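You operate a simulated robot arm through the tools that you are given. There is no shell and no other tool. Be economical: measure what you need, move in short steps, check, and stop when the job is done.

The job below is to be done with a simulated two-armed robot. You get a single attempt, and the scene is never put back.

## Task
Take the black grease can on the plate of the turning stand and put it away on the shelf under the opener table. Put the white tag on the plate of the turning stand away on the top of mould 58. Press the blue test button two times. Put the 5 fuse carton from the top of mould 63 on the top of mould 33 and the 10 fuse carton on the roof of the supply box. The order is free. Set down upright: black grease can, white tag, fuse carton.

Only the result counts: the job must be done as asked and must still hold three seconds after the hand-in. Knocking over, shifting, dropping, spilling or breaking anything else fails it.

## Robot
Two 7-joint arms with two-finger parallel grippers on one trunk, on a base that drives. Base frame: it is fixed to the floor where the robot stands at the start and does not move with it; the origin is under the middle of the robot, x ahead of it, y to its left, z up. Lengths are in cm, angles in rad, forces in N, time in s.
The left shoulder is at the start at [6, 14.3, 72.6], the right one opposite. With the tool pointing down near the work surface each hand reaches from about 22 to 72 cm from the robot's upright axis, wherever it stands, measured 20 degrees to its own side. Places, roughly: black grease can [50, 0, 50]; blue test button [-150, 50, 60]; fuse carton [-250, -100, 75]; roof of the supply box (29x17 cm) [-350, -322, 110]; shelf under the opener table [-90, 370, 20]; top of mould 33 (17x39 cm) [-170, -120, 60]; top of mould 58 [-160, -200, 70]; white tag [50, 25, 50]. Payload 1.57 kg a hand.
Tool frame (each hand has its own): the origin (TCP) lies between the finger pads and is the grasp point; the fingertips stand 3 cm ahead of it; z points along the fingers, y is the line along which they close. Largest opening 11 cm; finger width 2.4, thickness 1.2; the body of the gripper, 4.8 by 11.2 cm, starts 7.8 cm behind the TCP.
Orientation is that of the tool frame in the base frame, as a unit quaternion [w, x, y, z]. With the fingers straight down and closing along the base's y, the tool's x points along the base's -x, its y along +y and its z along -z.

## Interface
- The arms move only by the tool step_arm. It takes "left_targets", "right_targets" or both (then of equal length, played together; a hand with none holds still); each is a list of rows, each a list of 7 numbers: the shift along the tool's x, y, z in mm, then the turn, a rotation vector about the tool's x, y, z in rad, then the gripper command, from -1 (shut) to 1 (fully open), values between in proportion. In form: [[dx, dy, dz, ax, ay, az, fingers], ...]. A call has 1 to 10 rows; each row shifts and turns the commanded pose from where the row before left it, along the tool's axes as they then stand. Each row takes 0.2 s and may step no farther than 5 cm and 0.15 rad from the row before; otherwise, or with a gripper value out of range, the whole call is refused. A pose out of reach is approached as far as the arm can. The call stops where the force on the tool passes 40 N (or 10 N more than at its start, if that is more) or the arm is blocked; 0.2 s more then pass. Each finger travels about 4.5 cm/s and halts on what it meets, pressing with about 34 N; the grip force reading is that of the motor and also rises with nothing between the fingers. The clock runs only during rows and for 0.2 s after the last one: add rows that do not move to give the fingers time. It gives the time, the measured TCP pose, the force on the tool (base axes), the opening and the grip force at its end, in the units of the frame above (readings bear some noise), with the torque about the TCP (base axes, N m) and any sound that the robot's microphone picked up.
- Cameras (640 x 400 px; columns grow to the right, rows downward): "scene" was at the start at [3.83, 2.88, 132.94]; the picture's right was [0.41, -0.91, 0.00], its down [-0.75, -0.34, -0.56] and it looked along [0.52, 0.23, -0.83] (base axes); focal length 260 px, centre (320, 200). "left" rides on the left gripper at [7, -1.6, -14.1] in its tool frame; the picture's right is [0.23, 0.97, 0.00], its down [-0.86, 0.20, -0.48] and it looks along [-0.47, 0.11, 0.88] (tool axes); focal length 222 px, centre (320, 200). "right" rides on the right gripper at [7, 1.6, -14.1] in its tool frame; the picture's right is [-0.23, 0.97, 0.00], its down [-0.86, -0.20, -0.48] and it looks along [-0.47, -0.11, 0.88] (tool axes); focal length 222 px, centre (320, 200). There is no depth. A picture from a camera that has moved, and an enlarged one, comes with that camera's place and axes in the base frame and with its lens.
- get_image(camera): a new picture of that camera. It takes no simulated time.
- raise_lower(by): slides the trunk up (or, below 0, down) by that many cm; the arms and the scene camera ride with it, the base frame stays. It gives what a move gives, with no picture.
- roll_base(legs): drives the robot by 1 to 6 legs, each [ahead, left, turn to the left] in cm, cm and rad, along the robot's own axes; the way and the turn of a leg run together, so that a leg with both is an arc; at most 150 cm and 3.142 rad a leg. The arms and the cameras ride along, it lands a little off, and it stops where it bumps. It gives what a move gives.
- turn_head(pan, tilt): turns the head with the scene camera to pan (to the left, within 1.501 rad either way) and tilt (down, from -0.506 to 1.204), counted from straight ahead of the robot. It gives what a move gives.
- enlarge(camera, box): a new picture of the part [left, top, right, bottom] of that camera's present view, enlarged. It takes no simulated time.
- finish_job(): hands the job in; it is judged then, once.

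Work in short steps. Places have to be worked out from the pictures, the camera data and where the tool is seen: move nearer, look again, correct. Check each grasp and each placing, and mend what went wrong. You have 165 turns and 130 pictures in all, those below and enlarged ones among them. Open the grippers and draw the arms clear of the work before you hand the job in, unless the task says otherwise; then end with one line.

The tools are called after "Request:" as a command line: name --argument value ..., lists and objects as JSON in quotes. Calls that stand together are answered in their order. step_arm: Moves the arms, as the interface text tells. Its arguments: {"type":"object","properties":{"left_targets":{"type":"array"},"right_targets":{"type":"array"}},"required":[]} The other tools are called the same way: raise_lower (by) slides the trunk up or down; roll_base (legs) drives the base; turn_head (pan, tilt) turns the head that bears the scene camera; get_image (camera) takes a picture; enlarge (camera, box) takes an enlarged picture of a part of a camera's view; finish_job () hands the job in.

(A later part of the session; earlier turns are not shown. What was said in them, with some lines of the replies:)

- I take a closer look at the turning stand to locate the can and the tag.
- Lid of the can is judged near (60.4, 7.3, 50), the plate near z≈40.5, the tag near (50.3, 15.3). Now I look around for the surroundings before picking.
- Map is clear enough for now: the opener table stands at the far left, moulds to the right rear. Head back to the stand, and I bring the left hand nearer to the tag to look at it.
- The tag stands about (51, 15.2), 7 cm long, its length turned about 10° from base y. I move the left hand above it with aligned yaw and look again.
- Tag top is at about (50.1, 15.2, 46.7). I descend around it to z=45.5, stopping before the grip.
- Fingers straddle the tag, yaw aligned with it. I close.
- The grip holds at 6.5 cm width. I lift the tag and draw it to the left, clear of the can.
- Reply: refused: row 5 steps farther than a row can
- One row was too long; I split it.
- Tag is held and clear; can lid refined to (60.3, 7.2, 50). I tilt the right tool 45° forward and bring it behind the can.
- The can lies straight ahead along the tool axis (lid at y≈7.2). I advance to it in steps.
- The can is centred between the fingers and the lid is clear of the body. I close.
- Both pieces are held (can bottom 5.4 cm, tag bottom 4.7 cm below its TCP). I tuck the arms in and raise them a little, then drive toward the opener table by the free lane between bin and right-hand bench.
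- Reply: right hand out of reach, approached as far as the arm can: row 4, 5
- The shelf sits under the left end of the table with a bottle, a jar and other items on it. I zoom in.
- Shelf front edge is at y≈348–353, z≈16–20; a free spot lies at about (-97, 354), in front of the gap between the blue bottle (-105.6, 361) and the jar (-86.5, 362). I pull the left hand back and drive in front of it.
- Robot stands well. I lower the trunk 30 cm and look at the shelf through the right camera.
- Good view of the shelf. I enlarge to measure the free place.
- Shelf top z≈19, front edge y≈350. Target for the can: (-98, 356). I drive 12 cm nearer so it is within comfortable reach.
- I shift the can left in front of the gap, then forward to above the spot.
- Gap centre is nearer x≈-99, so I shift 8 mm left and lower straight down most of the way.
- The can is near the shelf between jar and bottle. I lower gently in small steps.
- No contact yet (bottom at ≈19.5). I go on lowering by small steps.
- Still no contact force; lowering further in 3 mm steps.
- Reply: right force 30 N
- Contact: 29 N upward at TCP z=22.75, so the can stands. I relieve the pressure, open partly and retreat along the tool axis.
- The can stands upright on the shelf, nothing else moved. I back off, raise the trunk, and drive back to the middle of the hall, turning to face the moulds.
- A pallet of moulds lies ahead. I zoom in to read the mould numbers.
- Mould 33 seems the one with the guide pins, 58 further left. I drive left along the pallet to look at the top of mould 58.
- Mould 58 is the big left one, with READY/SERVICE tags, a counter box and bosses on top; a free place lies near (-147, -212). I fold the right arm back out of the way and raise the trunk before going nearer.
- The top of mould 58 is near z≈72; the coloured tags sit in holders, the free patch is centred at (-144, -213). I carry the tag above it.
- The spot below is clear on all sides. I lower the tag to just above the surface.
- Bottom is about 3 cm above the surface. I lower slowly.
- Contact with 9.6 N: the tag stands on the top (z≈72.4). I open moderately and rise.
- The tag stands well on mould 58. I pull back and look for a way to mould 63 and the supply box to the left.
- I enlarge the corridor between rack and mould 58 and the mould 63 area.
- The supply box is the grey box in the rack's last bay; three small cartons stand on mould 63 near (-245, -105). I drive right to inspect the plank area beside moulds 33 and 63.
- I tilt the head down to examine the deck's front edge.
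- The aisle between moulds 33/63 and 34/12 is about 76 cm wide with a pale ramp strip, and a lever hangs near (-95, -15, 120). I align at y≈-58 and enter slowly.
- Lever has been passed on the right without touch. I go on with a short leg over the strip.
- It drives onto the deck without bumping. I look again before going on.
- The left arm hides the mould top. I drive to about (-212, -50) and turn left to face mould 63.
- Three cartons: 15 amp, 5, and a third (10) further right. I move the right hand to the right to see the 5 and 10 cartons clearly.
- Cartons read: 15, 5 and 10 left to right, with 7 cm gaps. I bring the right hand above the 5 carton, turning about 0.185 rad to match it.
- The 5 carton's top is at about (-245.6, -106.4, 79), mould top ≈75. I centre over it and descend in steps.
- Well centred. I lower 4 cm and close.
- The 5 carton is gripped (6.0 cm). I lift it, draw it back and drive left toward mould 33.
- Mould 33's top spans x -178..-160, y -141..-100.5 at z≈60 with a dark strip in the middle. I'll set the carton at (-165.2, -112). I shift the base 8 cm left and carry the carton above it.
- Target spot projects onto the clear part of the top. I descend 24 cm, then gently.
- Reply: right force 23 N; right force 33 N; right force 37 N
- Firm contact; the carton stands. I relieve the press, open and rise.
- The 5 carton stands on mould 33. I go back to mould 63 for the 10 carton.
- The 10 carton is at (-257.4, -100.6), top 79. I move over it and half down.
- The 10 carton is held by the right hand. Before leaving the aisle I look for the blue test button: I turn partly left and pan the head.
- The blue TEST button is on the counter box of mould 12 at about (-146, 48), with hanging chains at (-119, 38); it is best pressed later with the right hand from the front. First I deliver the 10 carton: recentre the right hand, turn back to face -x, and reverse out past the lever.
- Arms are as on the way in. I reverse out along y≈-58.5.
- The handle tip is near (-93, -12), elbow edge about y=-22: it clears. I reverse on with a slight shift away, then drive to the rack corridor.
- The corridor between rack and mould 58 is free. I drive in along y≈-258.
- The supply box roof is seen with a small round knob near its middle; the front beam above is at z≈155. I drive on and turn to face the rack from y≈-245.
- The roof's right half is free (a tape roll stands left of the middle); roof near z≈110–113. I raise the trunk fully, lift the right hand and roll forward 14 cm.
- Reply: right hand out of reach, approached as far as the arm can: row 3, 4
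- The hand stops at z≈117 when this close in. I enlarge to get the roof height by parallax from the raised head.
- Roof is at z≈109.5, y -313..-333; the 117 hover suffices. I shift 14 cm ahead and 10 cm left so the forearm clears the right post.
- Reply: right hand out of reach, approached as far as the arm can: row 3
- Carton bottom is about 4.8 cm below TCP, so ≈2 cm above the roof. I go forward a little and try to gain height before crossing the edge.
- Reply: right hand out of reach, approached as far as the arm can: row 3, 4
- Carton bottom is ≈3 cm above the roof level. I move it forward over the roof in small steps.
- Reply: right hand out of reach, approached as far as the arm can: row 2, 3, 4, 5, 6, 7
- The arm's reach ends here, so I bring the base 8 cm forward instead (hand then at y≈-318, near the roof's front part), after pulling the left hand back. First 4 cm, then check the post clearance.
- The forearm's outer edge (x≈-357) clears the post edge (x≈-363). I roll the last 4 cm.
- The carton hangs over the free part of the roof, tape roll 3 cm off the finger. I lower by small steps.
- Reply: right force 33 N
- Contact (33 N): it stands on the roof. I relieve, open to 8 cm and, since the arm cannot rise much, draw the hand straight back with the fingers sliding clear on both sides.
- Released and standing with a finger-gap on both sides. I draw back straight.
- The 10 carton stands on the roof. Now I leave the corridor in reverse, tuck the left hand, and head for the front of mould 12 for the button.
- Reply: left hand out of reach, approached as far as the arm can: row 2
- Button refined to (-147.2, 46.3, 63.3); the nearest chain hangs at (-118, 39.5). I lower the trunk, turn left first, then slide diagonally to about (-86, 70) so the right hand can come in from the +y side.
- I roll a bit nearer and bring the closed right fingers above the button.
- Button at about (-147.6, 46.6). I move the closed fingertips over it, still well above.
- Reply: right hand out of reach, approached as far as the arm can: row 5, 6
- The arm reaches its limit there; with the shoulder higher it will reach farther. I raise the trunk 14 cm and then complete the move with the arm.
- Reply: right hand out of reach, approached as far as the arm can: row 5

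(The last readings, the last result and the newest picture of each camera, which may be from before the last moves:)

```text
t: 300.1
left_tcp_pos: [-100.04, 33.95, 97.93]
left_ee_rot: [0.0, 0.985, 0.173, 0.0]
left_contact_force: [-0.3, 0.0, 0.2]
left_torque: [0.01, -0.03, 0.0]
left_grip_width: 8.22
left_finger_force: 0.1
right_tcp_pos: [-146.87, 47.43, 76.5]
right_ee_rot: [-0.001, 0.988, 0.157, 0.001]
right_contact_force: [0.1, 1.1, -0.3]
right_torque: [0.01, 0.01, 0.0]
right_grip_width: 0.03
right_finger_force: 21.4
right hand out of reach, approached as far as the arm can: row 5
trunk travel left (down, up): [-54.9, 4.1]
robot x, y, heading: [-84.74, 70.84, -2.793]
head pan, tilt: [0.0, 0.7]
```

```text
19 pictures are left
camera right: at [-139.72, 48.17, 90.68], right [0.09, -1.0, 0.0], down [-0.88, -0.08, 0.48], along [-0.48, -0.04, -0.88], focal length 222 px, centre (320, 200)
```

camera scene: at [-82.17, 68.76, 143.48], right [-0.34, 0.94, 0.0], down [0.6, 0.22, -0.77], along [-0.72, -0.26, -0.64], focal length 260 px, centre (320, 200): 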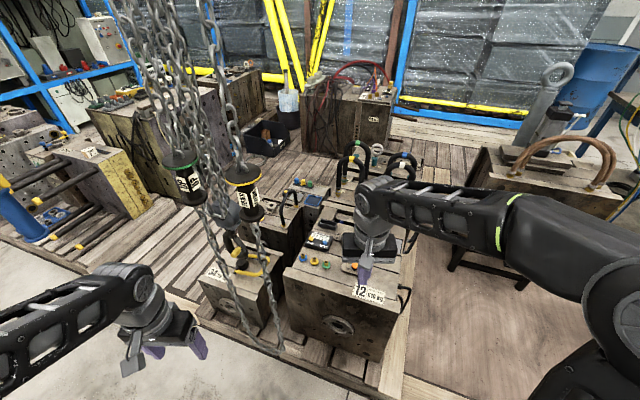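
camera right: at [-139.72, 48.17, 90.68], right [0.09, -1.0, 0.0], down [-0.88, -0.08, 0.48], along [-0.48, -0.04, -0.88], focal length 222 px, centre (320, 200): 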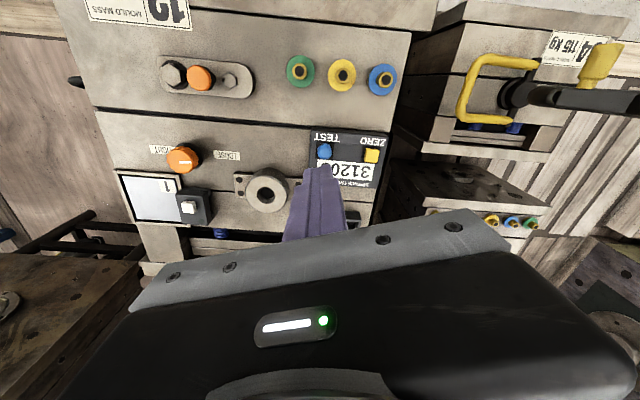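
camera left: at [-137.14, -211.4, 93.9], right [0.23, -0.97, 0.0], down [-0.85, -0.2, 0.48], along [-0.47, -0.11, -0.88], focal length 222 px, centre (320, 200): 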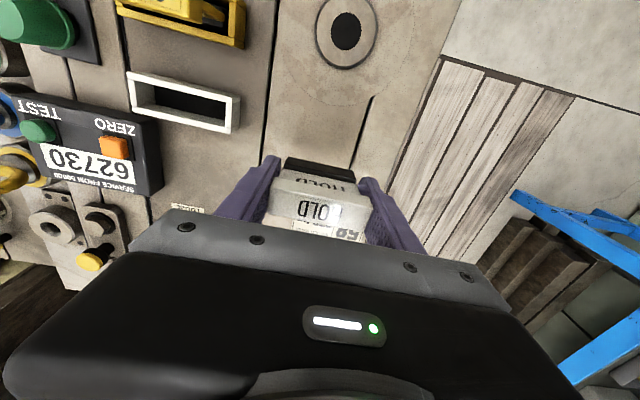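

Fingertips now are within 7 mm of the button axis at (-147.5, 47.1). I descend 8 cm and look.

Request:
step_arm --right_targets '[[-4, 2, 30, 0, 0, 0, -1], [0, 0, 30, 0, 0, 0, -1], [0, 0, 20, 0, 0, 0, -1], [0, 0, 0, 0, 0, 0, -1]]'

Request:
get_image --camera "right"

Request:
enlarge --camera "scene" --box '[280, 210, 380, 290]'

```text
t: 301.1
left_tcp_pos: [-100.05, 33.86, 97.86]
left_ee_rot: [0.0, 0.985, 0.173, 0.001]
left_contact_force: [0.1, -0.1, 0.0]
left_torque: [0.0, 0.0, 0.02]
left_grip_width: 8.24
left_finger_force: 0.0
right_tcp_pos: [-145.68, 47.98, 69.0]
right_ee_rot: [-0.001, 0.988, 0.157, -0.001]
right_contact_force: [-0.2, -0.1, 0.1]
right_torque: [0.02, 0.04, 0.0]
right_grip_width: 0.0
right_finger_force: 20.6
right hand out of reach, approached as far as the arm can: row 1, 2, 3
trunk travel left (down, up): [-54.9, 4.1]
robot x, y, heading: [-84.88, 71.34, -2.792]
head pan, tilt: [0.0, 0.7]
```

```text
18 pictures are left
camera right: at [-138.45, 48.69, 83.07], right [0.09, -1.0, 0.0], down [-0.87, -0.08, 0.48], along [-0.48, -0.04, -0.88], focal length 222 px, centre (320, 200)
```

right: 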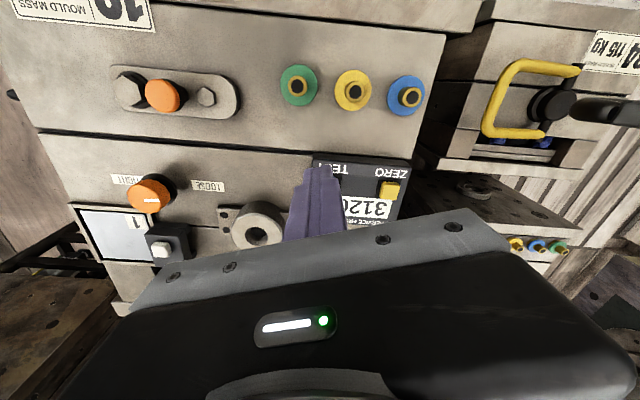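

```text
5.00 times, centred on (330, 250) of scene
camera zoom: at [-89.78, 69.19, 157.48], right [-0.34, 0.94, 0.0], down [0.6, 0.22, -0.76], along [-0.72, -0.26, -0.64], focal length 1298 px, centre (270, -50)
```

zoom: 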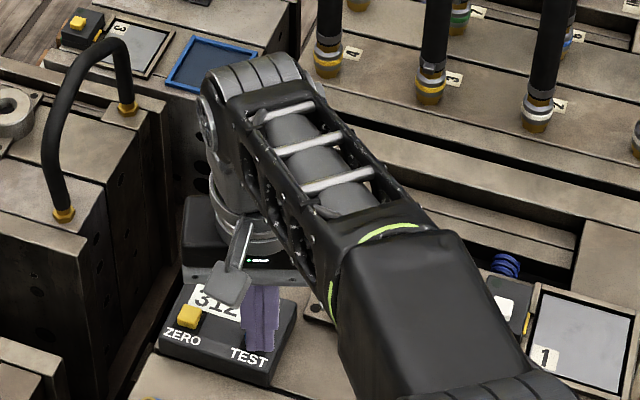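

The arm pulled 2 cm short in descending; I roll the base 2.2 cm forward (clearance to the pallet remains).

Request:
roll_base --legs '[[2.2, 0, 0]]'

Request:
get_image --camera "right"

```text
t: 301.9
left_tcp_pos: [-102.24, 33.01, 97.87]
left_ee_rot: [0.0, 0.985, 0.173, 0.001]
left_contact_force: [0.3, 0.0, 0.0]
left_torque: [0.02, -0.06, -0.01]
left_grip_width: 8.25
left_finger_force: 0.0
right_tcp_pos: [-147.81, 47.23, 68.84]
right_ee_rot: [-0.001, 0.988, 0.158, 0.001]
right_contact_force: [-0.7, 0.3, -1.4]
right_torque: [-0.01, 0.01, 0.0]
right_grip_width: 0.0
right_finger_force: 20.8
trunk travel left (down, up): [-54.9, 4.1]
robot x, y, heading: [-86.94, 70.3, -2.792]
head pan, tilt: [0.0, 0.7]
```

```text
16 pictures are left
camera right: at [-140.62, 47.88, 83.0], right [0.09, -1.0, 0.0], down [-0.88, -0.08, 0.48], along [-0.48, -0.04, -0.88], focal length 222 px, centre (320, 200)
```

right: 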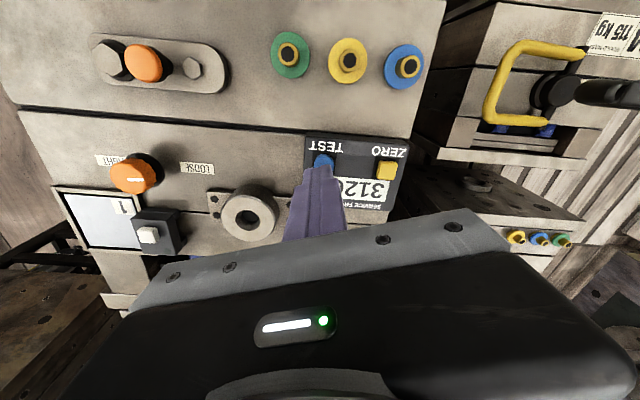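

Tip is right over the button now, about 2.5 cm above. I lower with the trunk by 2 cm (straight down), then press with the arm.

Request:
raise_lower --by -2

Request:
step_arm --right_targets '[[0, 0, 4, 0, 0, 0, -1], [0, 0, 0, 0, 0, 0, -1]]'

```text
t: 302.6
left_tcp_pos: [-102.16, 33.1, 96.0]
left_ee_rot: [0.0, 0.985, 0.172, 0.0]
left_contact_force: [-0.2, 0.4, 0.5]
left_torque: [0.0, 0.0, 0.0]
left_grip_width: 8.24
left_finger_force: 0.1
right_tcp_pos: [-147.73, 47.32, 66.93]
right_ee_rot: [-0.001, 0.988, 0.157, 0.0]
right_contact_force: [-1.2, -0.1, 0.0]
right_torque: [0.01, 0.01, 0.01]
right_grip_width: 0.01
right_finger_force: 21.0
trunk travel left (down, up): [-52.9, 6.1]
robot x, y, heading: [-87.06, 69.97, -2.793]
head pan, tilt: [0.0, 0.7]
```

```text
t: 303.2
left_tcp_pos: [-102.1, 33.02, 95.96]
left_ee_rot: [0.0, 0.985, 0.172, -0.001]
left_contact_force: [0.6, -0.2, -0.4]
left_torque: [-0.02, -0.02, 0.0]
left_grip_width: 8.25
left_finger_force: 0.0
right_tcp_pos: [-147.67, 47.33, 66.66]
right_ee_rot: [-0.001, 0.988, 0.157, 0.0]
right_contact_force: [-0.1, 0.4, 0.1]
right_torque: [-0.01, 0.01, 0.03]
right_grip_width: 0.0
right_finger_force: 21.6
trunk travel left (down, up): [-52.9, 6.1]
robot x, y, heading: [-86.73, 70.48, -2.791]
head pan, tilt: [0.0, 0.7]
```

Request:
step_arm --right_targets '[[0, 0, 3, 0, 0, 0, -1], [0, 0, 3, 0, 0, 0, -1], [0, 0, 0, 0, 0, 0, -1]]'

Request:
get_image --camera "right"

```text
t: 304.0
left_tcp_pos: [-102.13, 33.1, 96.0]
left_ee_rot: [0.0, 0.985, 0.173, 0.0]
left_contact_force: [-0.8, -0.6, 0.4]
left_torque: [-0.01, 0.04, 0.0]
left_grip_width: 8.24
left_finger_force: 0.1
right_tcp_pos: [-147.52, 47.41, 66.04]
right_ee_rot: [0.001, 0.988, 0.157, 0.0]
right_contact_force: [-0.6, -1.5, 1.6]
right_torque: [-0.06, 0.04, 0.0]
right_grip_width: 0.0
right_finger_force: 21.4
trunk travel left (down, up): [-52.9, 6.1]
robot x, y, heading: [-87.2, 70.55, -2.793]
head pan, tilt: [0.0, 0.7]
heard: click
```

```text
15 pictures are left
camera right: at [-140.35, 48.07, 80.2], right [0.09, -1.0, 0.0], down [-0.87, -0.08, 0.48], along [-0.48, -0.04, -0.88], focal length 222 px, centre (320, 200)
```

right: 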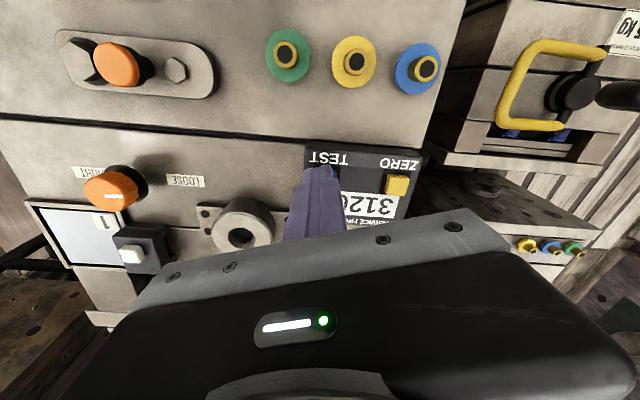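

A click was heard: first press. I rise 1.5 cm to release.

Request:
step_arm --right_targets '[[0, 0, -8, 0, 0, 0, -1], [0, 0, -7, 0, 0, 0, -1], [0, 0, 0, 0, 0, 0, -1], [0, 0, 0, 0, 0, 0, -1]]'

```text
t: 305.0
left_tcp_pos: [-102.13, 33.19, 95.94]
left_ee_rot: [0.001, 0.985, 0.173, -0.001]
left_contact_force: [-0.3, 0.5, 0.0]
left_torque: [-0.01, 0.01, -0.01]
left_grip_width: 8.27
left_finger_force: 0.2
right_tcp_pos: [-147.61, 47.28, 67.42]
right_ee_rot: [-0.001, 0.987, 0.158, 0.0]
right_contact_force: [0.8, -0.3, 0.2]
right_torque: [0.0, 0.01, -0.07]
right_grip_width: 0.02
right_finger_force: 22.0
trunk travel left (down, up): [-52.9, 6.1]
robot x, y, heading: [-86.86, 70.73, -2.791]
head pan, tilt: [0.0, 0.7]
```

Released. Second press with the same travel.

Request:
step_arm --right_targets '[[0, 0, 8, 0, 0, 0, -1], [0, 0, 4, 0, 0, 0, -1], [0, 0, 3, 0, 0, 0, -1], [0, 0, 0, 0, 0, 0, -1]]'

```text
t: 306.0
left_tcp_pos: [-102.07, 33.19, 96.0]
left_ee_rot: [0.0, 0.985, 0.172, 0.0]
left_contact_force: [-0.9, 0.0, 0.3]
left_torque: [0.01, 0.0, -0.04]
left_grip_width: 8.25
left_finger_force: 0.0
right_tcp_pos: [-147.43, 47.33, 66.04]
right_ee_rot: [-0.001, 0.988, 0.157, 0.0]
right_contact_force: [-1.2, -0.2, 2.7]
right_torque: [-0.04, 0.05, 0.0]
right_grip_width: 0.0
right_finger_force: 21.2
right hand out of reach, approached as far as the arm can: row 3
trunk travel left (down, up): [-52.9, 6.1]
robot x, y, heading: [-87.21, 70.18, -2.79]
head pan, tilt: [0.0, 0.7]
heard: click
```

Second click heard. I rise clear, withdraw the arm along its way in and open the gripper away from the mould.

Request:
step_arm --right_targets '[[0, 0, -15, 0, 0, 0, -1], [0, 0, -40, 0, 0, 0, -1], [0, 0, -45, 0, 0, 0, -1], [0, 0, -45, 0, 0, 0, -1], [42, -20, 0, 0, 0, 0, -1], [42, -20, 0, 0, 0, 0, -1], [42, -20, 0, 0, 0, 0, -1], [42, -20, 0, 0, 0, 0, -1], [42, -20, 0, 0, 0, 0, -1]]'

Request:
roll_base --legs '[[-34, 12, 0], [-20, 0, 0]]'

Request:
step_arm --left_targets '[[0, 0, 0, 0, 0, 0, 1], [0, 0, 0, 0, 0, 0, 1], [0, 0, 0, 0, 0, 0, 1], [0, 0, 0, 0, 0, 0, 1], [0, 0, 0, 0, 0, 0, 1], [0, 0, 0, 0, 0, 0, 1]]' --right_targets '[[0, 0, 0, 0, 0, 0, 1], [0, 0, 0, 0, 0, 0, 1], [0, 0, 0, 0, 0, 0, 1], [0, 0, 0, 0, 0, 0, 1], [0, 0, 0, 0, 0, 0, 1], [0, 0, 0, 0, 0, 0, 1]]'

Request:
get_image --camera "scene"

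```text
t: 308.0
left_tcp_pos: [-102.07, 33.15, 96.04]
left_ee_rot: [0.0, 0.985, 0.173, -0.001]
left_contact_force: [-0.7, -0.3, 0.1]
left_torque: [0.0, -0.02, 0.02]
left_grip_width: 8.25
left_finger_force: 0.1
right_tcp_pos: [-149.02, 46.11, 76.55]
right_ee_rot: [-0.001, 0.988, 0.157, 0.001]
right_contact_force: [1.0, -0.1, -0.6]
right_torque: [-0.03, 0.03, 0.04]
right_grip_width: 0.0
right_finger_force: 21.2
right hand out of reach, approached as far as the arm can: row 2, 3, 4, 5, 6, 7, 8, 9
trunk travel left (down, up): [-52.9, 6.1]
robot x, y, heading: [-87.22, 69.89, -2.789]
head pan, tilt: [0.0, 0.7]
```

```text
t: 311.6
left_tcp_pos: [-46.61, 40.69, 95.98]
left_ee_rot: [0.0, 0.985, 0.173, -0.001]
left_contact_force: [0.5, 0.3, 0.0]
left_torque: [-0.03, 0.02, 0.01]
left_grip_width: 8.27
left_finger_force: 0.1
right_tcp_pos: [-93.57, 53.9, 76.56]
right_ee_rot: [-0.002, 0.988, 0.157, 0.0]
right_contact_force: [0.1, 0.0, 0.9]
right_torque: [0.04, 0.02, -0.02]
right_grip_width: 0.0
right_finger_force: 21.6
trunk travel left (down, up): [-52.9, 6.1]
robot x, y, heading: [-31.6, 78.27, -2.791]
head pan, tilt: [0.0, 0.7]
```

```text
t: 312.9
left_tcp_pos: [-46.69, 40.75, 96.01]
left_ee_rot: [0.0, 0.985, 0.173, 0.001]
left_contact_force: [-0.5, -0.1, -0.5]
left_torque: [-0.03, 0.01, 0.02]
left_grip_width: 10.98
left_finger_force: 0.1
right_tcp_pos: [-93.72, 53.74, 76.6]
right_ee_rot: [0.0, 0.988, 0.157, 0.001]
right_contact_force: [-0.7, 0.8, 0.7]
right_torque: [-0.02, 0.0, 0.01]
right_grip_width: 10.99
right_finger_force: 0.0
trunk travel left (down, up): [-52.9, 6.1]
robot x, y, heading: [-32.07, 77.54, -2.791]
head pan, tilt: [0.0, 0.7]
```

```text
14 pictures are left
camera scene: at [-36.56, 75.99, 155.48], right [-0.34, 0.94, 0.0], down [0.6, 0.22, -0.76], along [-0.72, -0.26, -0.64], focal length 260 px, centre (320, 200)
```

scene: 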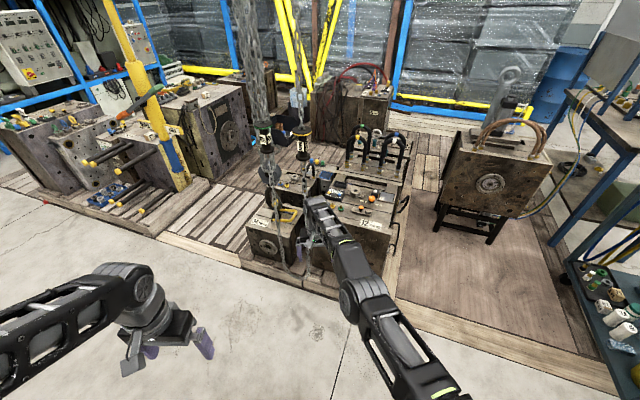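

Both grippers are open and clear. A last check of the moulds' tops and the chain.

Request:
enlarge --camera "scene" --box '[0, 80, 230, 220]'

Request:
enlarge --camera "scene" --box '[220, 110, 430, 290]'

```text
2.78 times, centred on (115, 150) of scene
camera zoom: at [-36.56, 75.99, 155.48], right [-0.34, 0.94, 0.0], down [0.6, 0.22, -0.76], along [-0.72, -0.26, -0.64], focal length 722 px, centre (890, 339)
```

zoom: 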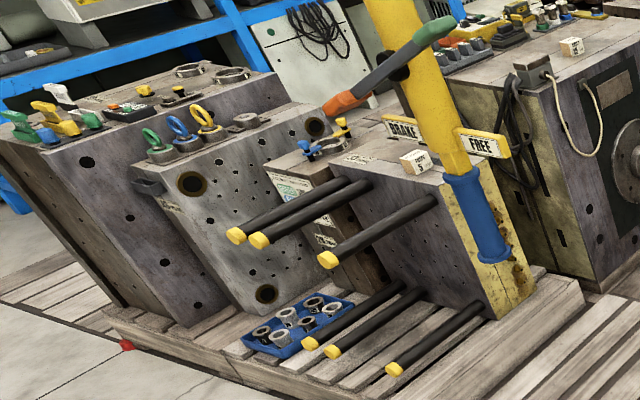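

```text
2.22 times, centred on (325, 200) of scene
camera zoom: at [-36.56, 75.99, 155.48], right [-0.34, 0.94, 0.0], down [0.6, 0.22, -0.76], along [-0.72, -0.26, -0.64], focal length 577 px, centre (309, 200)
```

zoom: 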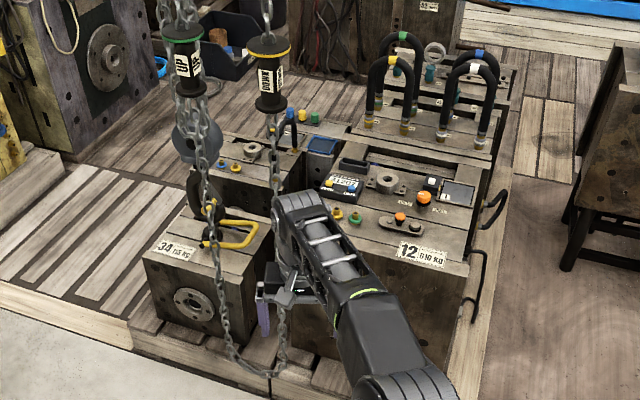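

Everything stands in its place: the tag on mould 58, the 5 carton on 33 and the 10 carton on the roof. I hand in.

Request:
finish_job

```text
The job is handed in.
```

The job is handed in: the grease can is on the opener-table shelf, the white tag on mould 58, the 5 fuse carton on mould 33 and the 10 fuse carton on the supply box roof, all standing upright, and the blue test button was pressed twice (two clicks heard).
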